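You operate a simulated robot arm through the tools that you are given. There is no shell and no other tool.

You run a simulated robot arm. Do the job below in one go: nothing can be reset, and whatever is moved stays where it is left.

## Task
Null the lines on the screen, then measure the lens and save.
Fine: use the TIP and LEAN knobs on the interferometer's mount; both read 0; one measurement.
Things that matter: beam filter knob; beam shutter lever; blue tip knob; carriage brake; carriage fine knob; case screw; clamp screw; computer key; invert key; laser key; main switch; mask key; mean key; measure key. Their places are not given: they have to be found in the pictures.

Only the result counts: the job must be done as asked and must still hold three seconds after the hand-in. Knocking over, shifting, dropping, spilling or breaking anything else fails it.

## Robot
A 7-joint arm with a two-finger parallel gripper, fixed in place. Base frame: the origin is at the foot of the arm, x ahead of it, y to its left, z up. Units: mm, rad, N and s.
Its first joint turns from -2.304 to 2.304 rad. Payload 3.91 kg.
Tool frame: the origin (TCP) lies between the finger pads and is the grasp point; the fingertips stand 30 mm ahead of it; z points along the fingers, y is the line along which they close. The gripper opens to 110 mm. The fingers are 20 mm wide and 10 mm thick; the gripper's body (48 by 112 mm) begins 55 mm behind the TCP.
Orientation is told as [roll, pitch, yaw] about the base's x, y, z axes, in that order, counted from this pose: with the fingers straight down and closing along the base's y, the tool's x points along the base's -x, its y along +y and its z along -z.

## Interface
- The arm moves only by the tool step_arm. Its argument "increments" is a list of rows, each a list of 7 numbers: the shift along the tool's x, y, z in units of 150 mm (1.0 is 150 mm), then the turn, a rotation vector about the tool's x, y, z in units of 180 degrees (1.0 is 180 degrees), then the closure in counts, from 0 (fully open) to 255 (shut). In form: [[dx, dy, dz, ax, ay, az, fingers], ...]. A call has 1 to 20 rows; each row is the pose to reach, as a shift and turn from the pose commanded when the call began, along the tool's axes at that moment. A call with a number of a shift or a turn outside -1 to 1 is refused whole. Rows are played at 5 a second. More than 50 mm and 0.15 rad between two rows, or a gripper value outside its range, and nothing of the call is played. A pose out of reach is approached as far as the arm can. The call stops where the force on the tool passes 40 N (or 10 N more than at its start, if that is more) or the arm is blocked; 0.2 s more then pass. Each finger travels about 108 mm/s and halts on what it meets, pressing with about 40 N; the grip force reading is that of the motor and also rises with nothing between the fingers. The clock runs only during rows and for 0.2 s after the last one: add rows that repeat a pose to give the fingers time. The reply holds the time, the measured pose of the TCP, the force on the tool along the base axes, the opening and the grip force, in the units named above and with some noise, with the torque about the TCP (base axes, N m) and any sound that the robot's microphone picked up.
- Cameras (640 x 400 px; columns grow to the right, rows downward): "scene" is fixed at [221.6, -651.3, 1707.8]; the picture's right is [0.99, -0.12, 0.00], its down [-0.07, -0.55, -0.83] and it looks along [0.10, 0.82, -0.56] (base axes); focal length 323 px, centre (320, 200). "wrist" rides on the gripper at [72, 17, -103] in the tool frame; the picture's right is [-0.23, 0.97, 0.00], its down [-0.76, -0.18, -0.62] and it looks along [-0.61, -0.14, 0.78] (tool axes); focal length 222 px, centre (320, 200).
- snapshot(camera): a new picture of that camera. The clock stands still meanwhile.
- point_at(camera, pixels): for up to 12 pixels [column, row] of the newest picture of that camera ("zoom" is the newest enlarged one), the place [x, y, z] in the base frame of the surface seen there, good to about 3 mm. The clock stands still meanwhile.
- inspect(camera, box): a new picture of the part [left, top, right, bottom] of that camera's present view, enlarged. The clock stands still meanwhile.
- close_job(): hands the job in; it is judged then, once.

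Leave the gripper open and the arm clear of the work at the hand-in unless told otherwise.

The tools are called after "Emit:" as a command line: name --pt "numbers of a row" for each row, then --argument value for the rest, lists and objects as JSON in quotes. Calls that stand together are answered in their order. step_arm: Moves the arm, as the interface text tells. Its arguments: {"type":"object","properties":{"increments":{"type":"array"}},"required":["increments"]} The other tools are called the same way: snapshot (camera) takes a picture; point_at (camera, pixels) gives the place of the surface under pixels of a picture; inspect (camera, box) takes an enlarged picture of a part of a camera's view; close_job () hands the job in.

At the start:

```text
clock: 0.0
tool_pos: [624.2, 121.6, 1383.9]
orientation: [0.001, 0.0, 0.0]
ft_force: [0.4, -0.2, -0.5]
torque: [0.0, -0.02, 0.03]
opening: 110.1
grip_force: 0.2
```

scene: 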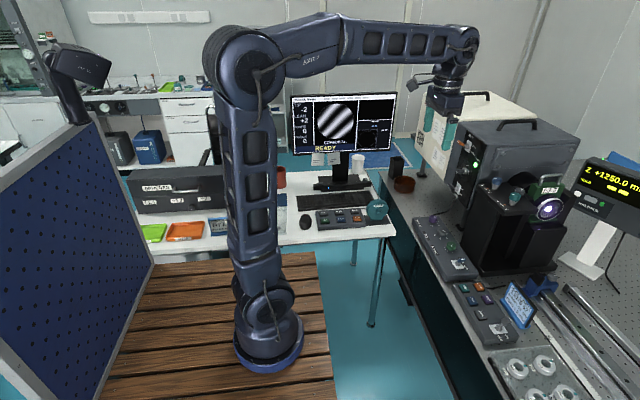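
wrist: 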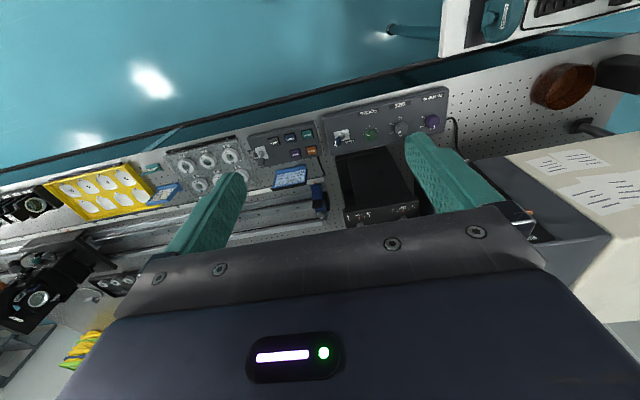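

I start by looking closer: the monitor at about (342,122), the control boxes at about (445,250) and (485,310), and the interferometer at about (510,180).

Emit:
inspect --camera "scene" --box '[285, 85, 405, 160]'

Emit:
inspect --camera "scene" --box '[400, 200, 528, 280]'

Emit:
inspect --camera "scene" --box '[440, 270, 568, 350]'

Emit:
inspect --camera "scene" --box '[440, 110, 600, 210]'

Emit:
inspect --camera "scene" --box '[290, 180, 410, 255]'

Emit:
inspect --camera "scene" --box '[480, 150, 640, 250]'

```text
5.33 times, centred on (345, 122) of scene
```

zoom: 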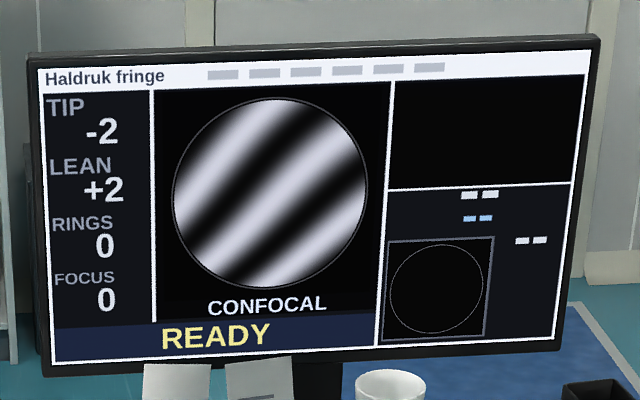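

```text
5.00 times, centred on (464, 240) of scene
```

zoom: 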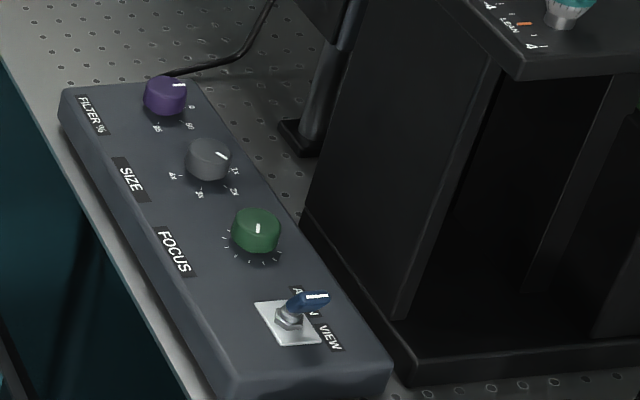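

```text
5.00 times, centred on (504, 310) of scene
```

zoom: 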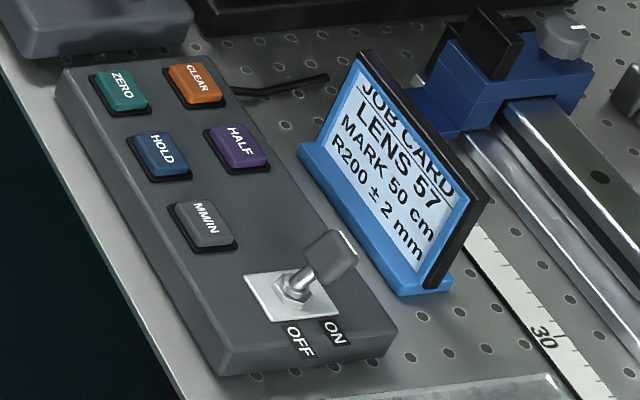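

```text
4.00 times, centred on (520, 160) of scene
```

zoom: 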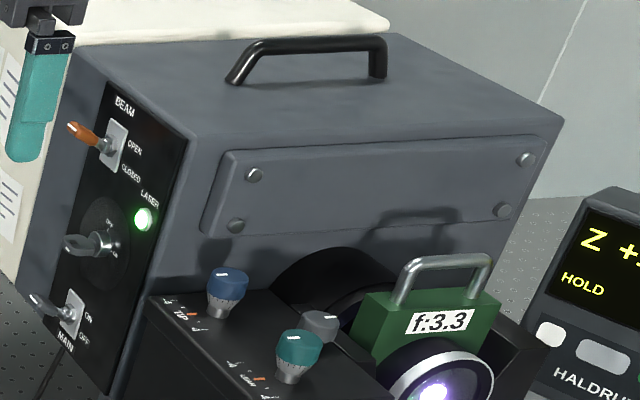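

```text
5.33 times, centred on (350, 218) of scene
```

zoom: 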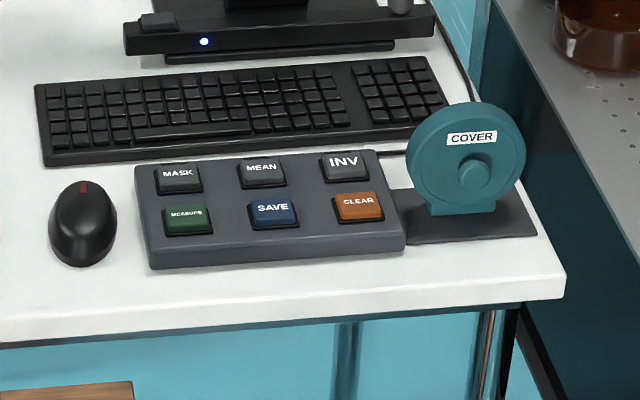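

```text
4.00 times, centred on (560, 200) of scene
```

zoom: 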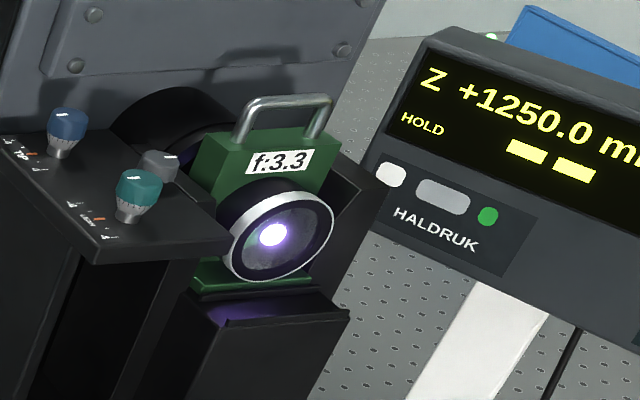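

The screen reads TIP -2, LEAN +2, RINGS 0, FOCUS 0, READY. The beam is open, and main and laser are on. Blue TIP is at about (497,183) and teal LEAN at about (515,197). I take another look at the mount and measure the knobs' places.

Emit:
inspect --camera "scene" --box '[472, 168, 552, 218]'

Emit:
snapshot --camera "scene"

```text
8.00 times, centred on (512, 193) of scene
```

zoom: 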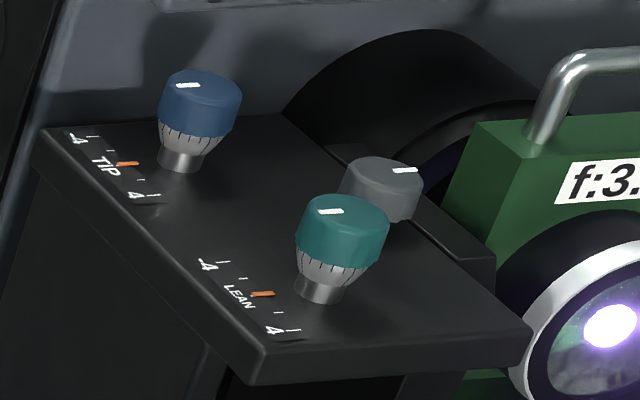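

```text
taken
```

scene: 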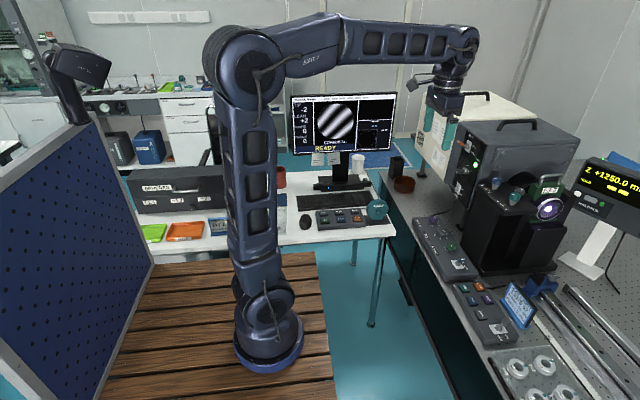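

The zoom shows the blue knob top at (202,88), the teal top at (345,215), the grey clamp screw at (385,180) and the plate around them. I measure these points, along with the keys in the scene picture.

Emit:
point_at --camera "zoom" --pixels '[[202, 85], [200, 110], [180, 160], [345, 210], [340, 240], [320, 288], [385, 175], [60, 150], [250, 340], [280, 130], [510, 330], [550, 60]]'

Emit:
point_at --camera "scene" --pixels '[[325, 221], [341, 220], [357, 219], [376, 209], [345, 200], [352, 184], [342, 122], [482, 95], [470, 115], [447, 140], [590, 170], [356, 160]]'

```text
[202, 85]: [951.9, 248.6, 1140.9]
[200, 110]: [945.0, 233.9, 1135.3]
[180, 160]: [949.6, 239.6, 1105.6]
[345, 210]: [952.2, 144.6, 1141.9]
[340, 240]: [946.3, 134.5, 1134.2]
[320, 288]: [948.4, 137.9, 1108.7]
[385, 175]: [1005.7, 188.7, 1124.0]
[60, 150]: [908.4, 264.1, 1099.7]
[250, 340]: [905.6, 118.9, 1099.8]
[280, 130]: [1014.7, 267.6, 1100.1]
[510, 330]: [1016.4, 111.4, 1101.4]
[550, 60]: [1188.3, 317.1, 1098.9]
```

```text
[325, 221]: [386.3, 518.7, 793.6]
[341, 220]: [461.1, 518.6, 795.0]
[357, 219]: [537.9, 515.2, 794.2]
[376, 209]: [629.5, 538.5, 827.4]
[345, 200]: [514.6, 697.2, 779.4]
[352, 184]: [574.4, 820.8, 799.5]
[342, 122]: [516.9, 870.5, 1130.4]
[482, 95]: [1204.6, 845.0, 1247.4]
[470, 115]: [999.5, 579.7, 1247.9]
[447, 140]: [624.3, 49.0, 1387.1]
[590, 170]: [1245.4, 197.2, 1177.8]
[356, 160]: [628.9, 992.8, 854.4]
```

TIP stands at about (951,242) and LEAN at about (951,138), both with tops at z≈1141 above a plate at z≈1100. Before going in I check what could be hit: the laser box face and top handle, and the lens handle.

Emit:
inspect --camera "scene" --box '[440, 85, 600, 185]'

```text
4.00 times, centred on (520, 135) of scene
```

zoom: 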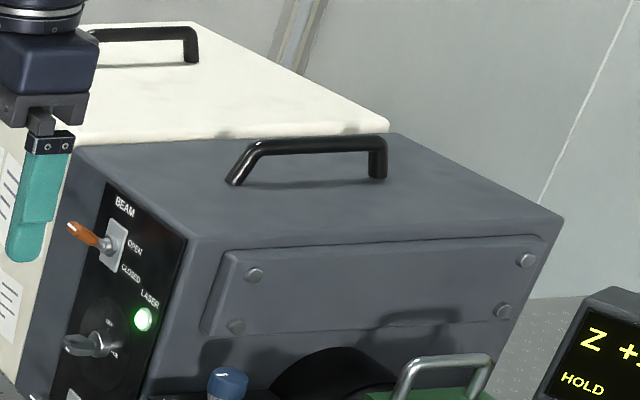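

I measure the box's front top edge (200,235), the top handle (300,145), the lever (80,230), the front panel and the lens handle (440,358).

Emit:
point_at --camera "zoom" --pixels '[[200, 235], [300, 145], [80, 232], [80, 345], [235, 260], [400, 280], [440, 357], [550, 220], [180, 330], [330, 365], [130, 150], [500, 312]]'

```text
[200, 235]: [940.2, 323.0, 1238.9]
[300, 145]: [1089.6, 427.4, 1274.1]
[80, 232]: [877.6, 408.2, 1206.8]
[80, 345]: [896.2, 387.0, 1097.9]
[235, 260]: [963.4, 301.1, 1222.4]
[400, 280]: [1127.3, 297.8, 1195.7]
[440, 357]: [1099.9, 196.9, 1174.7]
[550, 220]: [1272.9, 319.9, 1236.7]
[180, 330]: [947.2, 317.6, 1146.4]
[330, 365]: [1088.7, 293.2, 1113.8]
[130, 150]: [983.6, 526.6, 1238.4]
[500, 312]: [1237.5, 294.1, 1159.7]
```

The box's front panel is at y≈293–300, so at TIP I'll close the fingers along the base x (yaw +90°), which keeps the wrist camera on the -y side. First I turn the tool by 90° while moving 150 mm forward at height.

Emit:
step_arm --pt "-0.083 0 0 0 0 -0.042 0" --pt "-0.167 0 0 0 0 -0.083 0" --pt "-0.25 0 0 0 0 -0.125 0" --pt "-0.333 0 0 0 0 -0.167 0" --pt "-0.417 0 0 0 0 -0.208 0" --pt "-0.5 0 0 0 0 -0.25 0" --pt "-0.583 0 0 0 0 -0.292 0" --pt "-0.667 0 0 0 0 -0.333 0" --pt "-0.75 0 0 0 0 -0.375 0" --pt "-0.833 0 0 0 0 -0.417 0" --pt "-0.917 0 0 0 0 -0.458 0" --pt "-1 0 0 0 0 -0.5 0"

```text
clock: 2.6
tool_pos: [775.0, 120.8, 1384.9]
orientation: [-0.001, 0.0, 1.573]
ft_force: [-0.5, 0.0, -0.3]
torque: [0.01, 0.0, -0.01]
opening: 110.1
grip_force: 0.1
```

The yaw is now 90°. Tool x runs along base -y and tool y along base -x. Next I move towards a point above TIP and narrow the fingers.

Emit:
step_arm --pt "-0.2 -0.25 0 0 0 0 60" --pt "-0.4 -0.5 0 0 0 0 90" --pt "-0.6 -0.75 0.1 0 0 0 100" --pt "-0.807 -1 0.3 0 0 0 100" --pt "-0.807 -1 0.5 0 0 0 100"

Emit:
step_arm --pt "0 -0.16 0 0 0 0 100" --pt "0 -0.173 0 0 0 0 100"

Emit:
snapshot --camera "wrist"

Emit:
snapshot --camera "scene"

```text
refused: row 3 steps farther than a row can; nothing moved
```

```text
clock: 3.2
tool_pos: [800.3, 120.3, 1383.8]
orientation: [0.001, -0.001, 1.572]
ft_force: [0.2, -0.2, 0.6]
torque: [-0.01, -0.04, -0.01]
opening: 66.9
grip_force: 0.2
```

```text
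taken
```

wrist: 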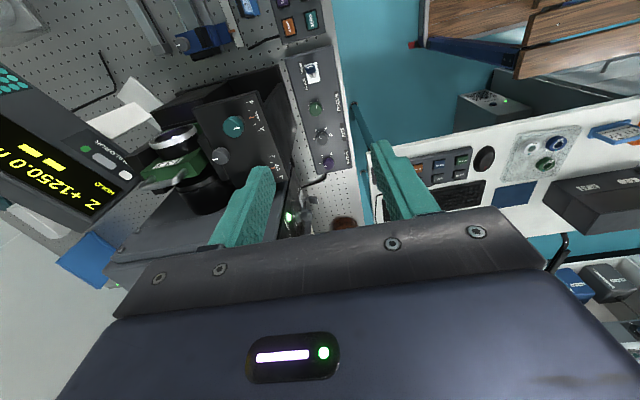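

```text
taken
```

scene: 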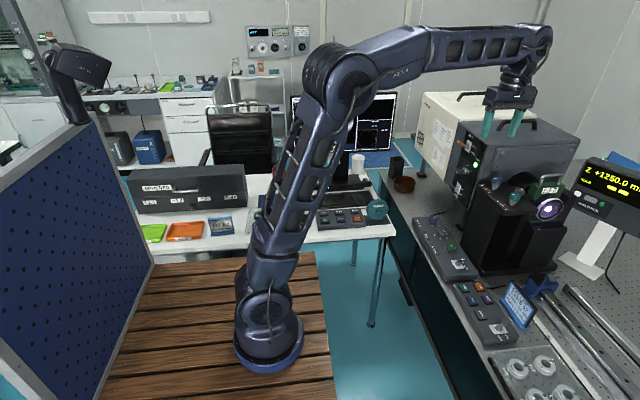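

Only the short move was played, so the tool is now at (800,120,1384). I move on to a hover above TIP at (951,242,1300) in smaller rows.

Emit:
step_arm --pt "-0.2 -0.25 0 0 0 0 100" --pt "-0.4 -0.5 0 0 0 0 100" --pt "-0.6 -0.75 0.1 0 0 0 100" --pt "-0.7 -0.9 0.3 0 0 0 100" --pt "-0.813 -1 0.45 0 0 0 100" --pt "-0.813 -1 0.56 0 0 0 100" --pt "-0.813 -1 0.56 0 0 0 100"

Emit:
snapshot --camera "wrist"

Emit:
snapshot --camera "scene"

```text
refused: row 3 steps farther than a row can; nothing moved
```

```text
taken
```

wrist: 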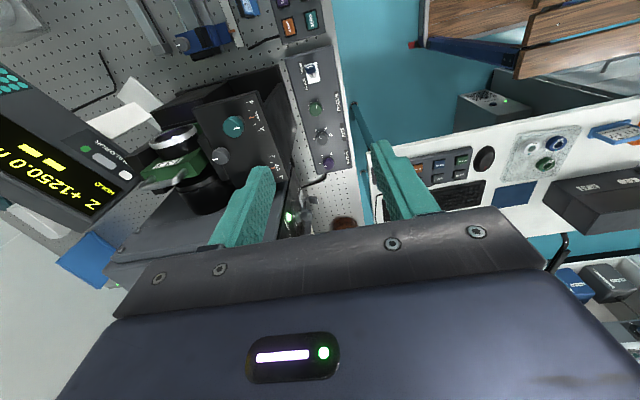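

```text
taken
```

scene: 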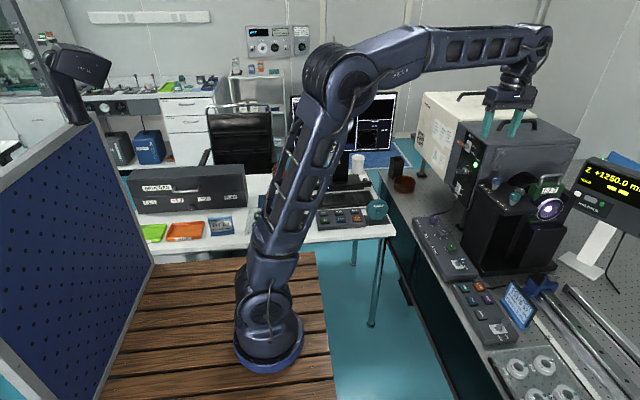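

That row was just over 50 mm, so I send the same move in smaller rows.

Emit:
step_arm --pt "-0.15 -0.2 0 0 0 0 100" --pt "-0.3 -0.4 0 0 0 0 100" --pt "-0.45 -0.6 0.05 0 0 0 100" --pt "-0.6 -0.75 0.15 0 0 0 100" --pt "-0.72 -0.9 0.28 0 0 0 100" --pt "-0.813 -1 0.42 0 0 0 100" --pt "-0.813 -1 0.56 0 0 0 100" --pt "-0.813 -1 0.56 0 0 0 100"

Emit:
snapshot --camera "wrist"

Emit:
snapshot --camera "scene"

```text
clock: 5.0
tool_pos: [950.6, 243.0, 1301.1]
orientation: [0.0, 0.0, 1.571]
ft_force: [0.6, -0.2, -0.3]
torque: [-0.01, 0.0, 0.02]
opening: 66.7
grip_force: 0.0
```

```text
taken
```

wrist: 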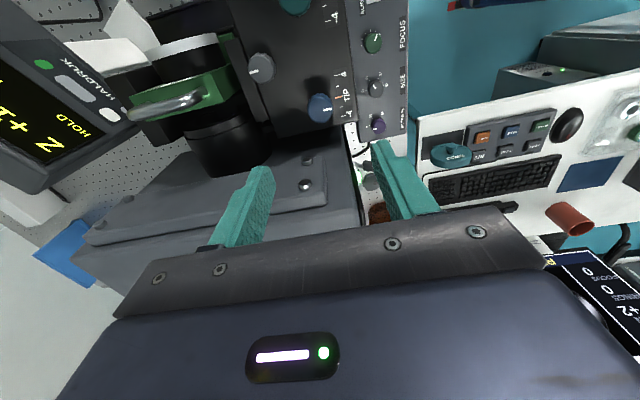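

```text
taken
```

scene: 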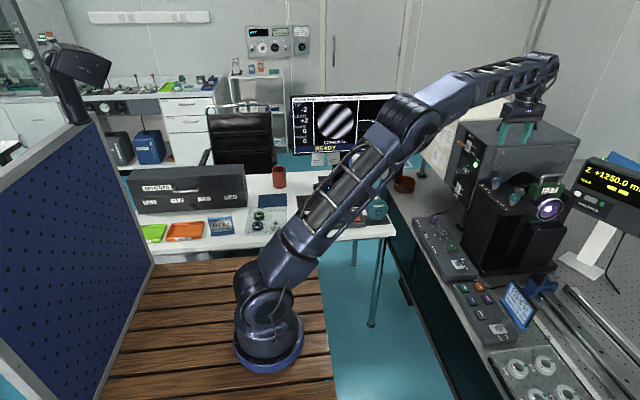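

The screen's readouts can still be seen from here. I zoom on the TIP dial in the wrist view at about (320,107).

Emit:
inspect --camera "wrist" --box '[240, 60, 368, 140]'

Emit:
point_at --camera "wrist" --pixels '[[318, 108], [325, 100], [312, 98], [320, 118], [262, 68]]'

```text
5.00 times, centred on (304, 100) of wrist
```

zoom: 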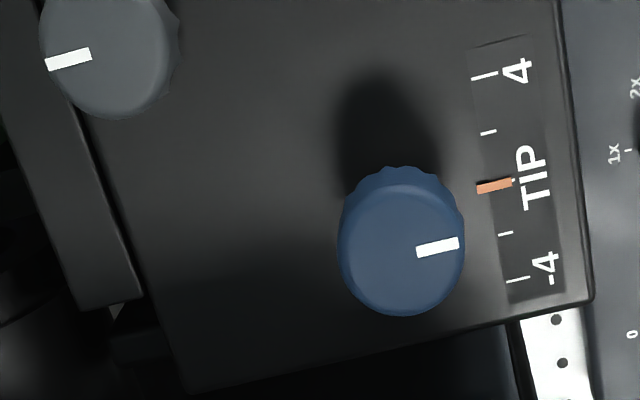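

```text
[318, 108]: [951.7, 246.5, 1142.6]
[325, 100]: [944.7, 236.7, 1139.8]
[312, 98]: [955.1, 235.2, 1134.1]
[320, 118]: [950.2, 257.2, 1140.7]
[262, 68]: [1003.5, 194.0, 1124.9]
```

The white pointer on the blue knob points nearly straight along -x, so I'll go by the screen rather than the dial. I measure the knob top's rim in the zoom to find its centre.

Emit:
point_at --camera "zoom" --pixels '[[346, 250], [458, 235], [400, 195], [405, 310], [403, 250], [400, 174], [375, 300], [440, 295], [365, 200], [440, 190], [420, 252], [456, 243]]'

```text
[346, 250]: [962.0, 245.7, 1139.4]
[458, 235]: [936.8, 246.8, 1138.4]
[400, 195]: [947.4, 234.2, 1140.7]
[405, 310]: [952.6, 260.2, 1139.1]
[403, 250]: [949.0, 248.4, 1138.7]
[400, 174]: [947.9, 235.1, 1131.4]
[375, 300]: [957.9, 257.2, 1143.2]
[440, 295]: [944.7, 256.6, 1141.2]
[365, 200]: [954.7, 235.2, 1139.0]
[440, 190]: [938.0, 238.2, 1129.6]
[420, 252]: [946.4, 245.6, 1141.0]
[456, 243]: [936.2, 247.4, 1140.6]
```

The knob's centre is at about (949.5, 247.5) with a radius of about 13 mm. I go down to z≈1152, which puts the fingertips just below the cap's top edge and above the plate, with the fingers still open.

Emit:
step_arm --pt "-0.03 0.007 0.25 0 0 0 110" --pt "-0.03 0.007 0.5 0 0 0 120" --pt "-0.03 0.007 0.7 0 0 0 130" --pt "-0.03 0.007 0.85 0 0 0 130" --pt "-0.03 0.007 1.0 0 0 0 130" --pt "-0.03 0.007 1.0 0 0 0 130"

Emit:
snapshot --camera "wrist"

Emit:
inspect --camera "scene" --box '[460, 120, 588, 200]'

```text
clock: 6.4
tool_pos: [950.7, 247.0, 1150.2]
orientation: [0.0, -0.001, 1.57]
ft_force: [-0.4, 0.5, 0.2]
torque: [0.02, 0.01, 0.02]
opening: 53.8
grip_force: 0.1
```

```text
taken
```

wrist: 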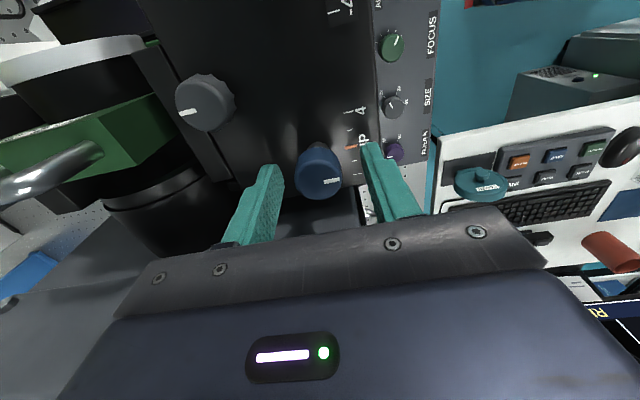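

```text
5.00 times, centred on (524, 160) of scene
```

zoom: 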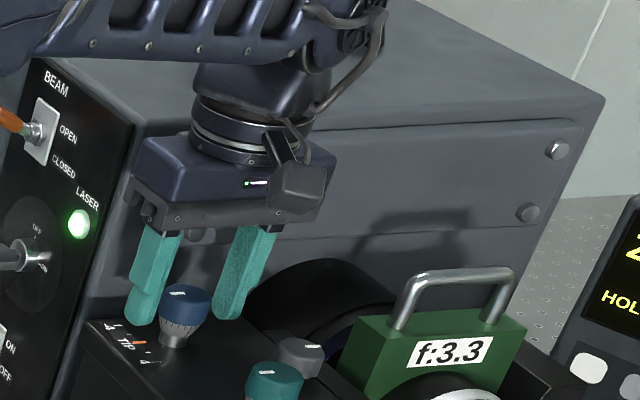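

The fingers straddle the blue knob with no contact force. I close on it and hold.

Emit:
step_arm --pt "0 0 0 0 0 0 170" --pt "0 0 0 0 0 0 190" --pt "0 0 0 0 0 0 205" --pt "0 0 0 0 0 0 205"

Emit:
inspect --camera "scene" --box '[285, 85, 405, 160]'

Emit:
snapshot --camera "wrist"

```text
clock: 7.4
tool_pos: [951.0, 244.0, 1149.8]
orientation: [-0.001, 0.001, 1.569]
ft_force: [19.9, -0.5, 2.7]
torque: [-0.2, -0.42, -0.07]
opening: 31.2
grip_force: 9.7
```

```text
5.33 times, centred on (345, 122) of scene
```

zoom: 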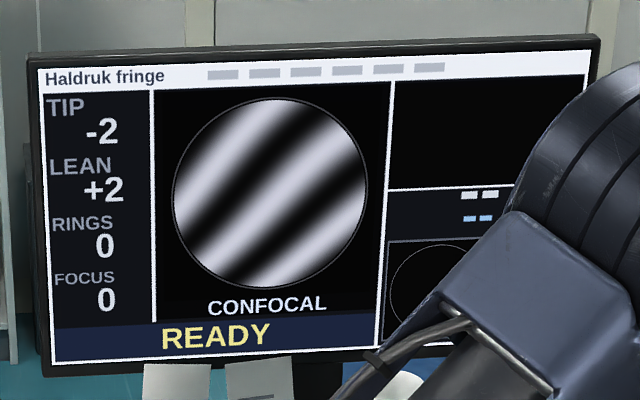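

```text
taken
```

wrist: 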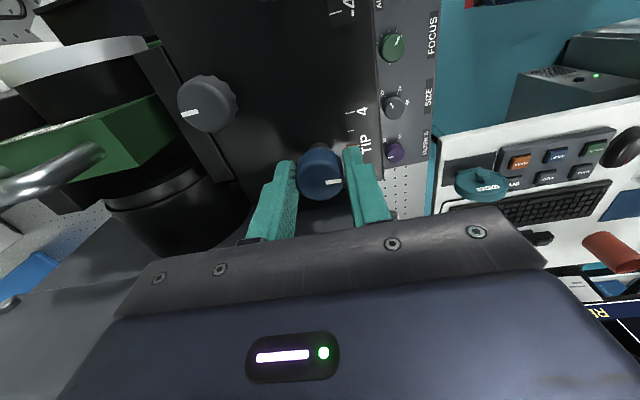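

The grip pushes 20 N along +x, so it is off centre in x. I open a little and measure the knob again in the wrist view.

Emit:
step_arm --pt "0 0 0 0 0 0 150" --pt "0 0 0 0 0 0 140" --pt "0 0 0 0 0 0 140"

Emit:
inspect --camera "wrist" --box '[240, 120, 400, 220]'

```text
clock: 8.2
tool_pos: [951.0, 245.7, 1149.7]
orientation: [0.0, -0.001, 1.572]
ft_force: [0.1, 1.2, 0.0]
torque: [0.0, 0.02, -0.04]
opening: 49.6
grip_force: 0.0
```

```text
4.00 times, centred on (320, 170) of wrist
```

zoom: 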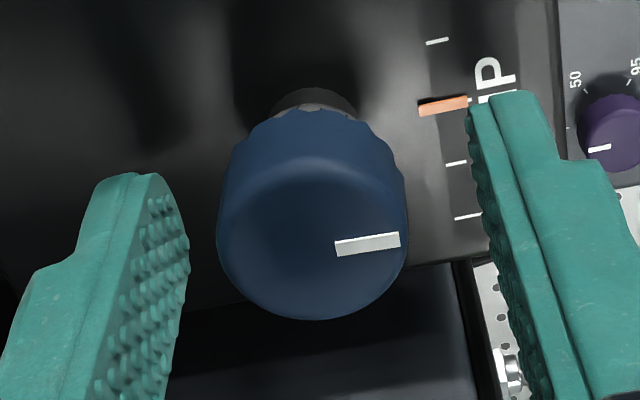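

Emit:
point_at --camera "zoom" --pixels '[[222, 232], [404, 225], [312, 316], [312, 165], [312, 240], [338, 245], [398, 240], [185, 200], [175, 260], [480, 170], [490, 220], [150, 185]]'

```text
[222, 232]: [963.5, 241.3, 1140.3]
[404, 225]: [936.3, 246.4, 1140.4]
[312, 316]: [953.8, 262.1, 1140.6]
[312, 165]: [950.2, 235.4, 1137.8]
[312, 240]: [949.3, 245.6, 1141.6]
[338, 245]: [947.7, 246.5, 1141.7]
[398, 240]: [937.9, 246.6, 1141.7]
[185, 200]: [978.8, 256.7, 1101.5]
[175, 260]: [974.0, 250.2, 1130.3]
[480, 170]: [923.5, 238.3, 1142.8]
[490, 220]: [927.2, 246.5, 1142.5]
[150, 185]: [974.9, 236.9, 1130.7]
```

The knob's centre is at about (950.5,248). I shift +2 mm in x and +2 mm in y, then close again and wait longer.

Emit:
step_arm --pt "-0.013 -0.013 0 0 0 0 150" --pt "-0.013 -0.013 0 0 0 0 180" --pt "-0.013 -0.013 0 0 0 0 195" --pt "-0.013 -0.013 0 0 0 0 200" --pt "-0.013 -0.013 0 0 0 0 200" --pt "-0.013 -0.013 0 0 0 0 200"

Emit:
inspect --camera "wrist" --box '[240, 120, 400, 220]'

```text
clock: 9.6
tool_pos: [951.2, 248.8, 1149.7]
orientation: [0.003, 0.0, 1.571]
ft_force: [-13.5, -3.4, -6.2]
torque: [-0.22, -0.13, -0.01]
opening: 30.0
grip_force: 44.8
```

```text
4.00 times, centred on (320, 170) of wrist
```

zoom: 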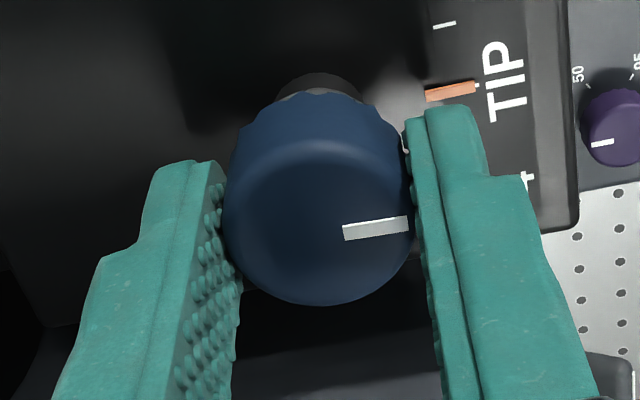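

Both pads now hold the knob (opening 30, grip 45 N). I turn it 10° counter-clockwise seen from above, from -x towards -y and so towards the "+4" end of the dial, then read the screen.

Emit:
step_arm --pt "0 0.005 0 0 0 -0.014 200" --pt "0 0.005 0 0 0 -0.028 200" --pt "0 0.005 0 0 0 -0.042 200" --pt "0 0.005 0 0 0 -0.056 200" --pt "0 0.005 0 0 0 -0.056 200"

Emit:
inspect --camera "scene" --box '[285, 85, 405, 160]'

Emit:
inspect --camera "wrist" --box '[240, 120, 400, 220]'

```text
clock: 10.8
tool_pos: [951.5, 248.1, 1150.1]
orientation: [0.001, -0.002, 1.749]
ft_force: [-4.2, -8.6, -7.2]
torque: [0.2, -0.29, -0.02]
opening: 30.0
grip_force: 44.9
```

```text
5.33 times, centred on (345, 122) of scene
```

zoom: 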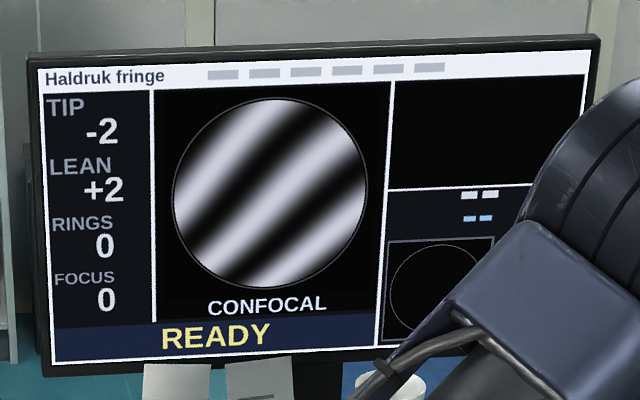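

```text
4.00 times, centred on (320, 170) of wrist
```

zoom: 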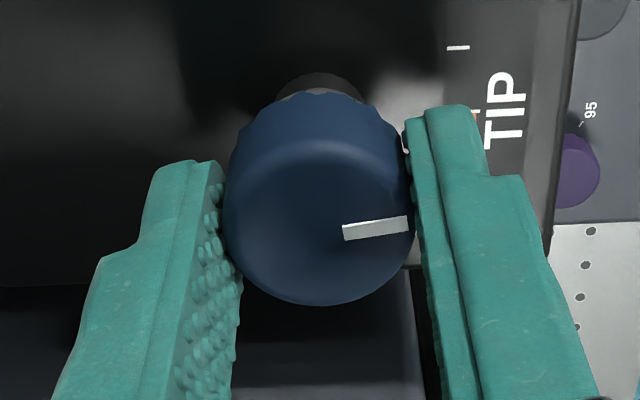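

The knob did turn with the gripper, as its pointer stayed fixed in the wrist view, but the reading hasn't changed. I turn it further, to 22° in all.

Emit:
step_arm --pt "0 0 0 0 0 -0.02 200" --pt "0 0 0 0 0 -0.04 200" --pt "0 0 0 0 0 -0.06 200" --pt "0 0 0 0 0 -0.067 200" --pt "0 0 0 0 0 -0.067 200"

Emit:
inspect --camera "scene" --box '[285, 85, 405, 160]'

Emit:
inspect --camera "wrist" --box '[240, 120, 400, 220]'

```text
clock: 12.0
tool_pos: [952.1, 248.5, 1150.3]
orientation: [0.001, 0.001, 1.955]
ft_force: [4.0, -15.7, -4.3]
torque: [-0.31, -0.58, -0.02]
opening: 29.6
grip_force: 44.8
```

```text
5.33 times, centred on (345, 122) of scene
```

zoom: 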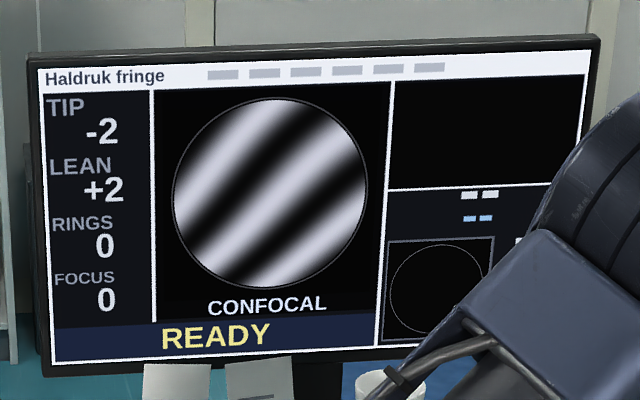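

```text
4.00 times, centred on (320, 170) of wrist
```

zoom: 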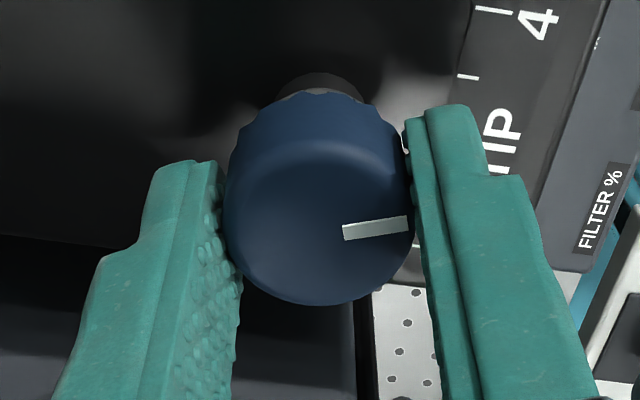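

There's no change at 22°. I open the fingers and look at where the pointer stands now and whether the screen changes.

Emit:
step_arm --pt "0 0 0 0 0 0 160" --pt "0 0 0 0 0 0 140" --pt "0 0 0 0 0 0 140"

Emit:
inspect --camera "scene" --box '[285, 85, 405, 160]'

Emit:
inspect --camera "wrist" --box '[240, 120, 400, 220]'

Emit:
inspect --camera "scene" --box '[472, 160, 552, 210]'

```text
clock: 12.8
tool_pos: [952.2, 250.3, 1150.6]
orientation: [0.001, 0.0, 1.957]
ft_force: [0.2, 0.2, 0.0]
torque: [-0.01, -0.05, -0.01]
opening: 49.6
grip_force: 0.2
```

```text
5.33 times, centred on (345, 122) of scene
```

zoom: 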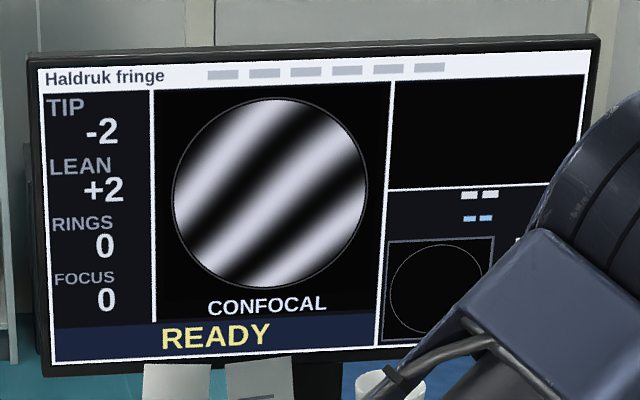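

```text
4.00 times, centred on (320, 170) of wrist
```

zoom: 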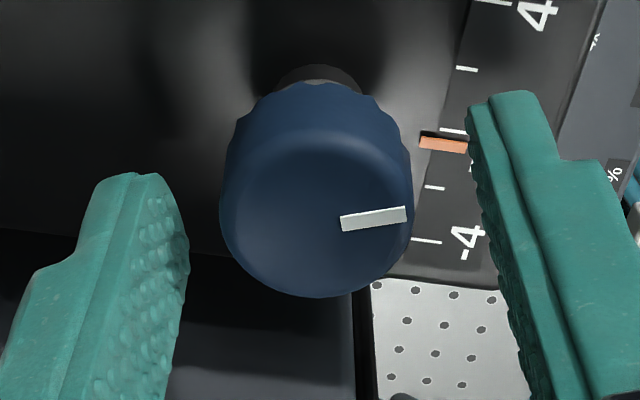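

```text
8.00 times, centred on (512, 185) of scene
```

zoom: 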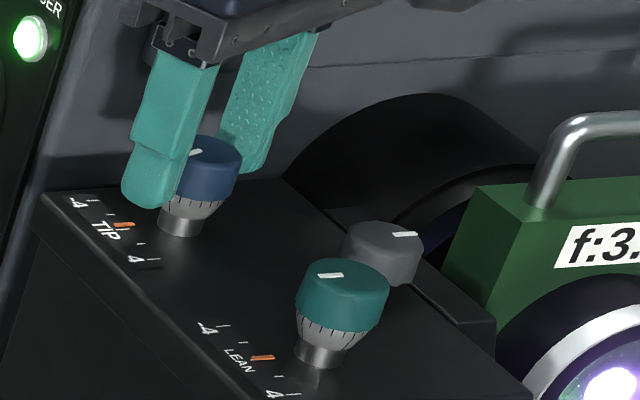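

The orange mark is a sliding indicator: it has moved about half a unit towards -4, off the white 0 tick. That makes about 45° of knob per unit, and counter-clockwise is negative. TIP reads -2, so I need about +2 on this scale, which is clockwise. I grip again and turn 52° clockwise.

Emit:
step_arm --pt "0.007 0.01 0 0 0 0 170" --pt "0.007 0.01 0 0 0 0 190" --pt "0.007 0.01 0 0 0 0 200" --pt "0.007 0.01 0 0 0 0 200" --pt "0.007 0.01 0 0 0 0.04 200" --pt "0.007 0.01 0 0 0 0.08 200" --pt "0.007 0.01 0 0 0 0.12 200" --pt "0.007 0.01 0 0 0 0.16 200" --pt "0.007 0.01 0 0 0 0.2 200" --pt "0.007 0.01 0 0 0 0.24 200" --pt "0.007 0.01 0 0 0 0.28 200" --pt "0.007 0.01 0 0 0 0.28 200"

Emit:
inspect --camera "scene" --box '[285, 85, 405, 160]'

Emit:
inspect --camera "scene" --box '[472, 160, 552, 210]'

Emit:
inspect --camera "wrist" --box '[240, 120, 400, 220]'

```text
clock: 15.4
tool_pos: [950.7, 247.2, 1148.9]
orientation: [0.001, 0.001, 1.075]
ft_force: [10.9, -9.6, 3.5]
torque: [-0.29, -0.18, -0.07]
opening: 30.9
grip_force: 6.4
```

```text
5.33 times, centred on (345, 122) of scene
```

zoom: 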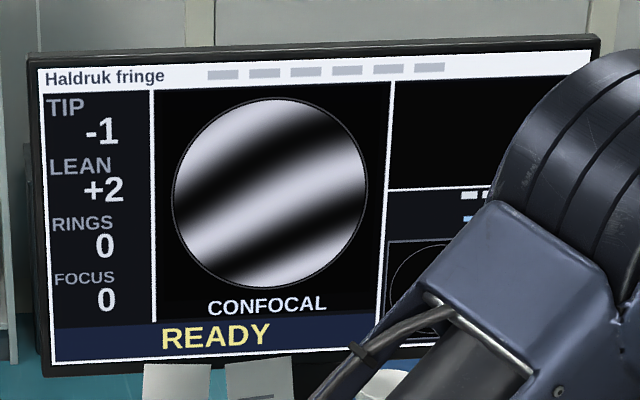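

```text
8.00 times, centred on (512, 185) of scene
```

zoom: 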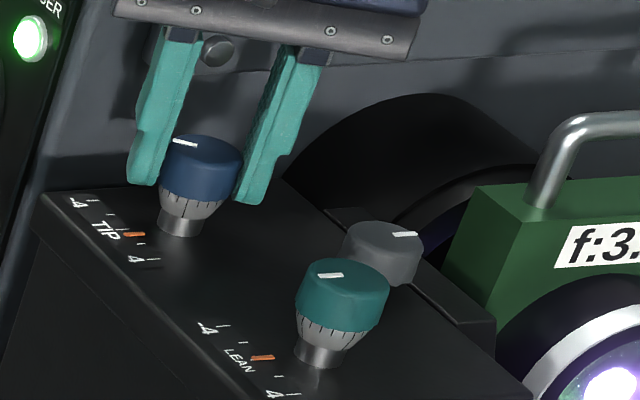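

```text
4.00 times, centred on (320, 170) of wrist
```

zoom: 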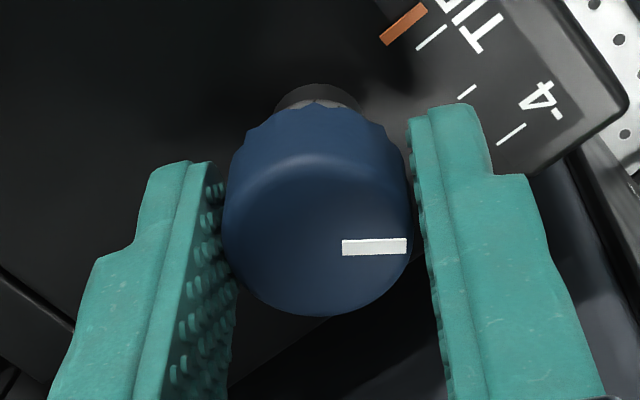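

TIP now reads -1, and the orange mark is about +0.9. I need roughly one more unit. I open, swing the gripper back 40°, grip harder and turn another 30° clockwise.

Emit:
step_arm --pt "0 0 0 0 0 0 150" --pt "0 0 0 0 0 0 140" --pt "0 0 0 0 0 -0.045 140" --pt "0 0 0 0 0 -0.09 140" --pt "0 0 0 0 0 -0.135 140" --pt "0 0 0 0 0 -0.18 140" --pt "0 0 0 0 0 -0.22 140" --pt "0 0 0 0 0 -0.22 140"

Emit:
inspect --camera "wrist" --box '[240, 120, 400, 220]'

```text
clock: 17.2
tool_pos: [951.5, 248.3, 1150.7]
orientation: [0.002, 0.0, 1.77]
ft_force: [0.1, 0.4, -1.0]
torque: [0.05, 0.0, -0.01]
opening: 49.7
grip_force: 0.1
```

```text
4.00 times, centred on (320, 170) of wrist
```

zoom: 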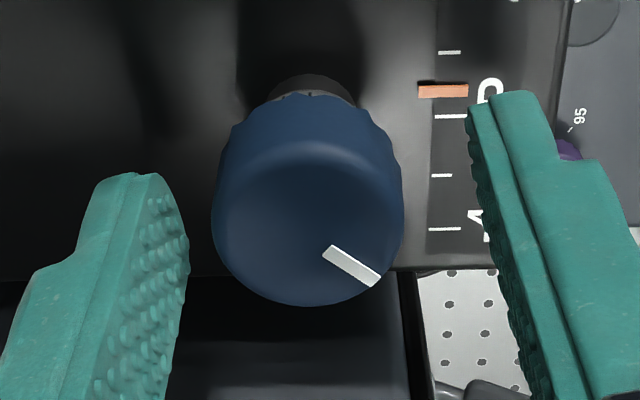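

The orange mark is at about +0.8 of the scale and the pointer has turned about 30°. I grip and turn 45° clockwise.

Emit:
step_arm --pt "0 0 0 0 0 0 170" --pt "0 0 0 0 0 0 190" --pt "0 0 0 0 0 0 205" --pt "0 0 0 0 0 0 205" --pt "0 0 0 0 0 0.035 205" --pt "0 0 0 0 0 0.07 205" --pt "0 0 0 0 0 0.105 205" --pt "0 0 0 0 0 0.14 205" --pt "0 0 0 0 0 0.175 205" --pt "0 0 0 0 0 0.21 205" --pt "0 0 0 0 0 0.245 205" --pt "0 0 0 0 0 0.245 205"

Emit:
inspect --camera "scene" --box '[285, 85, 405, 160]'

Emit:
inspect --camera "scene" --box '[472, 160, 552, 210]'

Emit:
inspect --camera "wrist" --box '[240, 120, 400, 220]'

```text
clock: 19.8
tool_pos: [951.0, 247.8, 1148.9]
orientation: [0.0, 0.001, 0.996]
ft_force: [15.8, -8.2, 3.0]
torque: [-0.11, -0.47, 0.0]
opening: 30.5
grip_force: 8.7
```

```text
5.33 times, centred on (345, 122) of scene
```

zoom: 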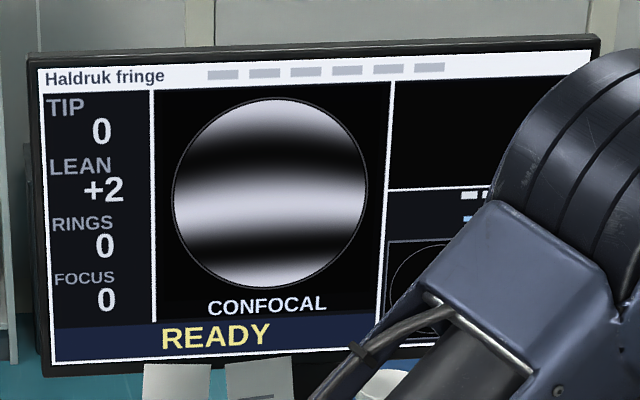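

```text
8.00 times, centred on (512, 185) of scene
```

zoom: 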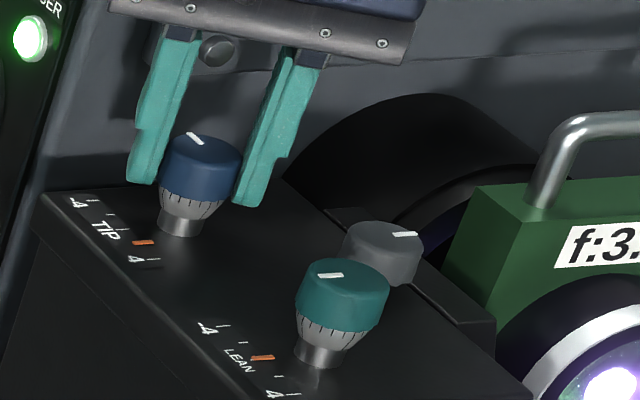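

```text
4.00 times, centred on (320, 170) of wrist
```

zoom: 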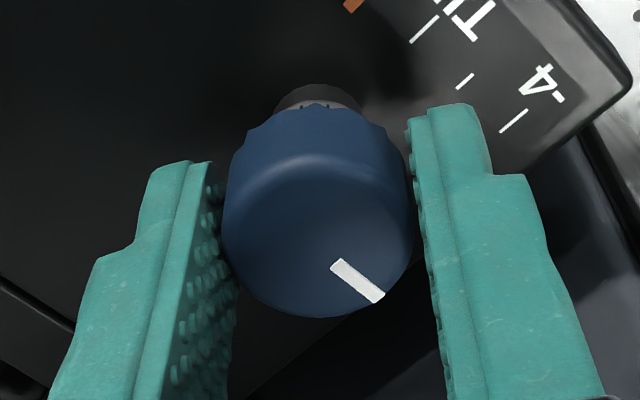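

TIP reads 0 and the orange mark sits on the +2 tick. I open, rise straight up 60 mm and check.

Emit:
step_arm --pt "0 0 0 0 0 0 180" --pt "0 0 0 0 0 0 150" --pt "0 0 0 0 0 0 135" --pt "0 0 -0.1 0 0 0 130" --pt "0 0 -0.3 0 0 0 130" --pt "0 0 -0.5 0 0 0 130"

Emit:
inspect --camera "scene" --box '[285, 85, 405, 160]'

Emit:
snapshot --camera "wrist"

Emit:
inspect --camera "scene" --box '[472, 160, 552, 210]'

```text
clock: 21.2
tool_pos: [949.5, 246.6, 1225.4]
orientation: [0.0, 0.0, 0.999]
ft_force: [0.5, -0.5, -0.9]
torque: [0.02, -0.01, 0.03]
opening: 53.9
grip_force: 0.1
```

```text
5.33 times, centred on (345, 122) of scene
```

zoom: 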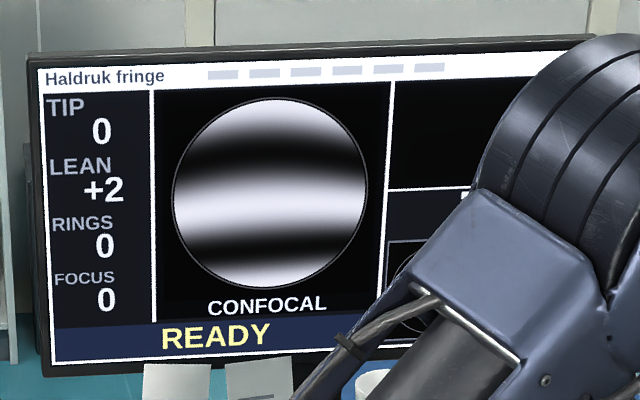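

```text
taken
```

wrist: 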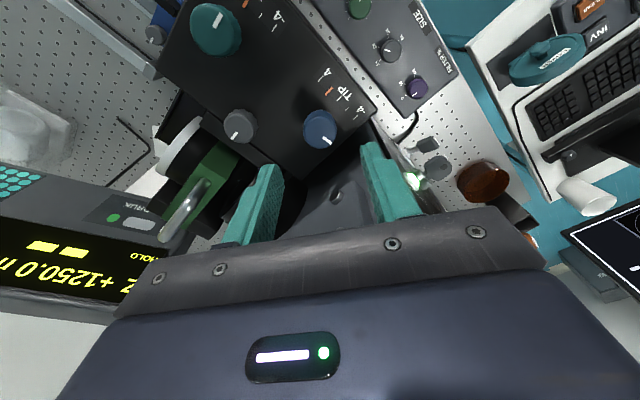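

```text
8.00 times, centred on (512, 185) of scene
```

zoom: 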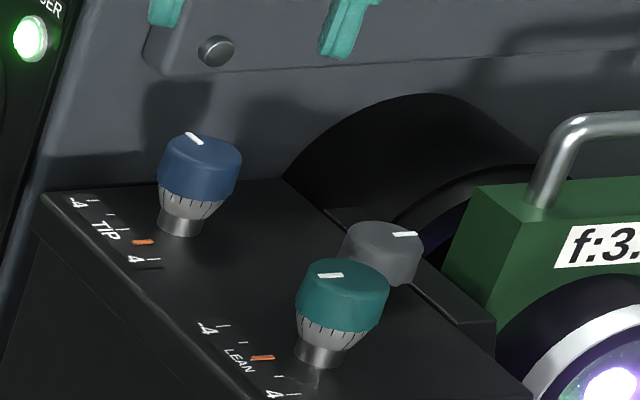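

TIP stays at 0. Next I move over LEAN at about (950.5,144.5), keeping the height and turning to about yaw 35° so there is room for a long counter-clockwise stroke.

Emit:
step_arm --pt "0.142 -0.094 0 0 0 0.03 130" --pt "0.284 -0.187 0 0 0 0.06 130" --pt "0.426 -0.281 0 0 0 0.09 130" --pt "0.568 -0.374 0 0 0 0.122 130" --pt "0.568 -0.374 0 0 0 0.122 130"

Emit:
inspect --camera "wrist" --box '[220, 60, 420, 185]'

Emit:
snapshot --camera "scene"

```text
clock: 22.4
tool_pos: [951.4, 145.3, 1225.5]
orientation: [0.0, 0.001, 0.616]
ft_force: [0.5, 0.2, -0.2]
torque: [0.03, 0.02, -0.01]
opening: 54.0
grip_force: 0.0
```

```text
3.20 times, centred on (320, 122) of wrist
```

zoom: 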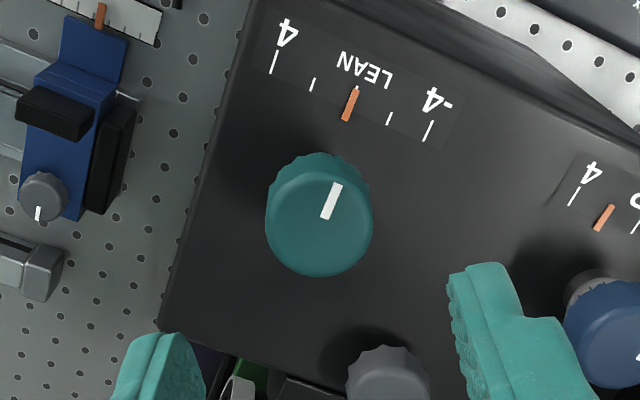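

```text
taken
```

scene: 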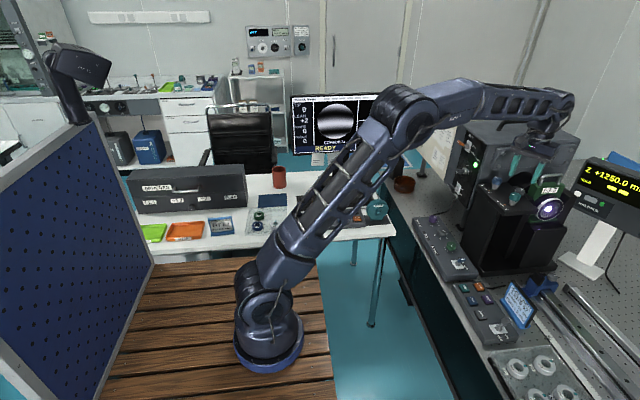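

The teal knob top is centred at about (320,220) in the zoom. I measure its rim.

Emit:
point_at --camera "zoom" --pixels '[[268, 222], [371, 222], [320, 272], [322, 185], [320, 225], [285, 262], [355, 260], [332, 190], [325, 217]]'

```text
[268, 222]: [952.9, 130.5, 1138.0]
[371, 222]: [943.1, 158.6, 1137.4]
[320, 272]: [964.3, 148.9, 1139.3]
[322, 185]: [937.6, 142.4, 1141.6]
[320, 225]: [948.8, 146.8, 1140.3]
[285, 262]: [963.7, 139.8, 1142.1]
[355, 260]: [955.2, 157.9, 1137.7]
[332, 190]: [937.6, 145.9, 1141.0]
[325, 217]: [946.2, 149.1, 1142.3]
```

The centre is at about (951,145), directly under the TCP. I descend 75 mm with open fingers, then grip.

Emit:
step_arm --pt "0 0 0.2 0 0 0 130" --pt "0 0 0.4 0 0 0 130" --pt "0 0 0.5 0 0 0 130" --pt "0 0 0.5 0 0 0 130"

Emit:
step_arm --pt "0 0 0 0 0 0 165" --pt "0 0 0 0 0 0 185" --pt "0 0 0 0 0 0 205" --pt "0 0 0 0 0 0 205" --pt "0 0 0 0 0 0 205"

Emit:
inspect --camera "wrist" --box '[240, 120, 400, 220]'

```text
clock: 23.4
tool_pos: [950.2, 143.1, 1149.9]
orientation: [0.0, 0.001, 0.615]
ft_force: [-0.1, -0.4, 0.5]
torque: [-0.02, -0.02, 0.0]
opening: 54.1
grip_force: 0.1
```

```text
clock: 24.6
tool_pos: [951.4, 145.2, 1149.6]
orientation: [0.001, 0.002, 0.616]
ft_force: [-12.5, 10.4, -3.7]
torque: [0.26, 0.31, -0.01]
opening: 29.5
grip_force: 44.7
```

```text
4.00 times, centred on (320, 170) of wrist
```

zoom: 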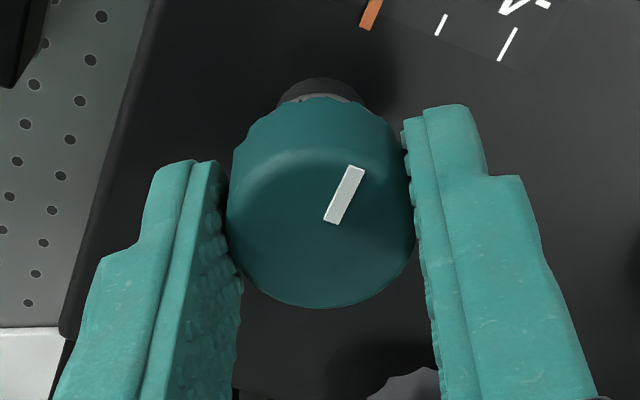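

The knob is gripped (29.5 mm, 45 N). I turn it 40° counter-clockwise and read.

Emit:
step_arm --pt "0 0 0 0 0 -0.037 205" --pt "0 0 0 0 0 -0.074 205" --pt "0 0 0 0 0 -0.111 205" --pt "0 0 0 0 0 -0.148 205" --pt "0 0 0 0 0 -0.185 205" --pt "0 0 0 0 0 -0.222 205" --pt "0 0 0 0 0 -0.222 205"

Emit:
inspect --camera "scene" --box '[285, 85, 405, 160]'

Emit:
inspect --camera "scene" --box '[472, 160, 552, 210]'

Emit:
inspect --camera "wrist" --box '[240, 120, 400, 220]'

```text
clock: 26.2
tool_pos: [952.2, 145.6, 1151.5]
orientation: [0.0, -0.001, 1.312]
ft_force: [-6.2, -1.6, -8.8]
torque: [-0.33, 0.03, 0.0]
opening: 29.1
grip_force: 45.4
```

```text
5.33 times, centred on (345, 122) of scene
```

zoom: 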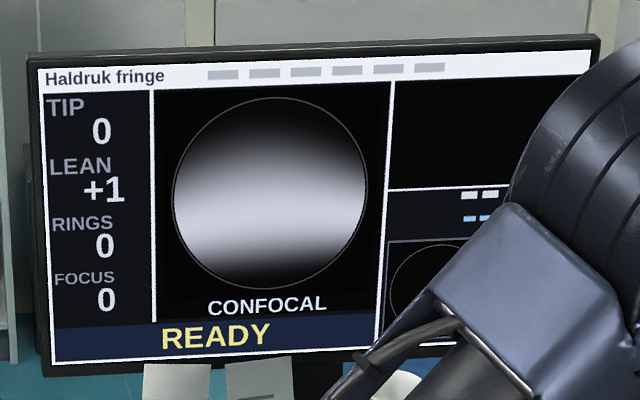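

```text
8.00 times, centred on (512, 185) of scene
```

zoom: 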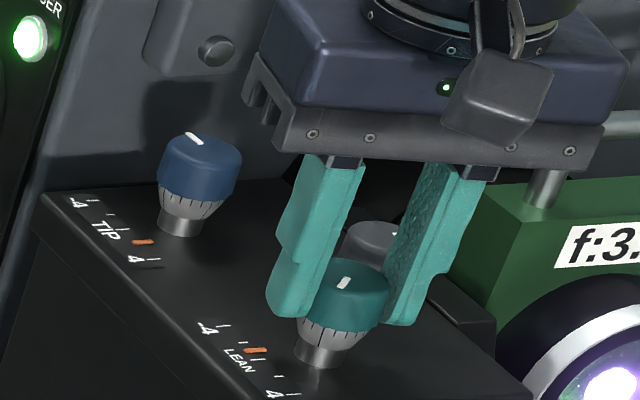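

```text
4.00 times, centred on (320, 170) of wrist
```

zoom: 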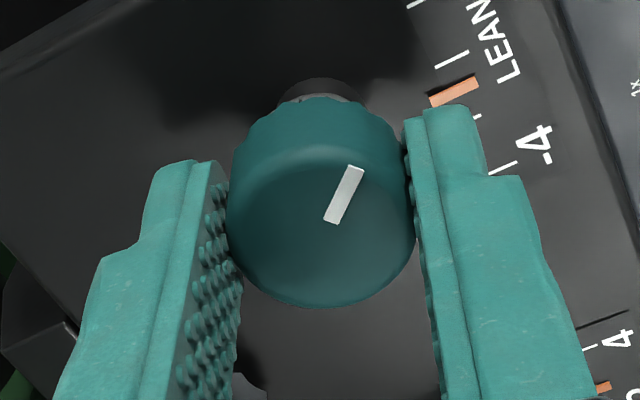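

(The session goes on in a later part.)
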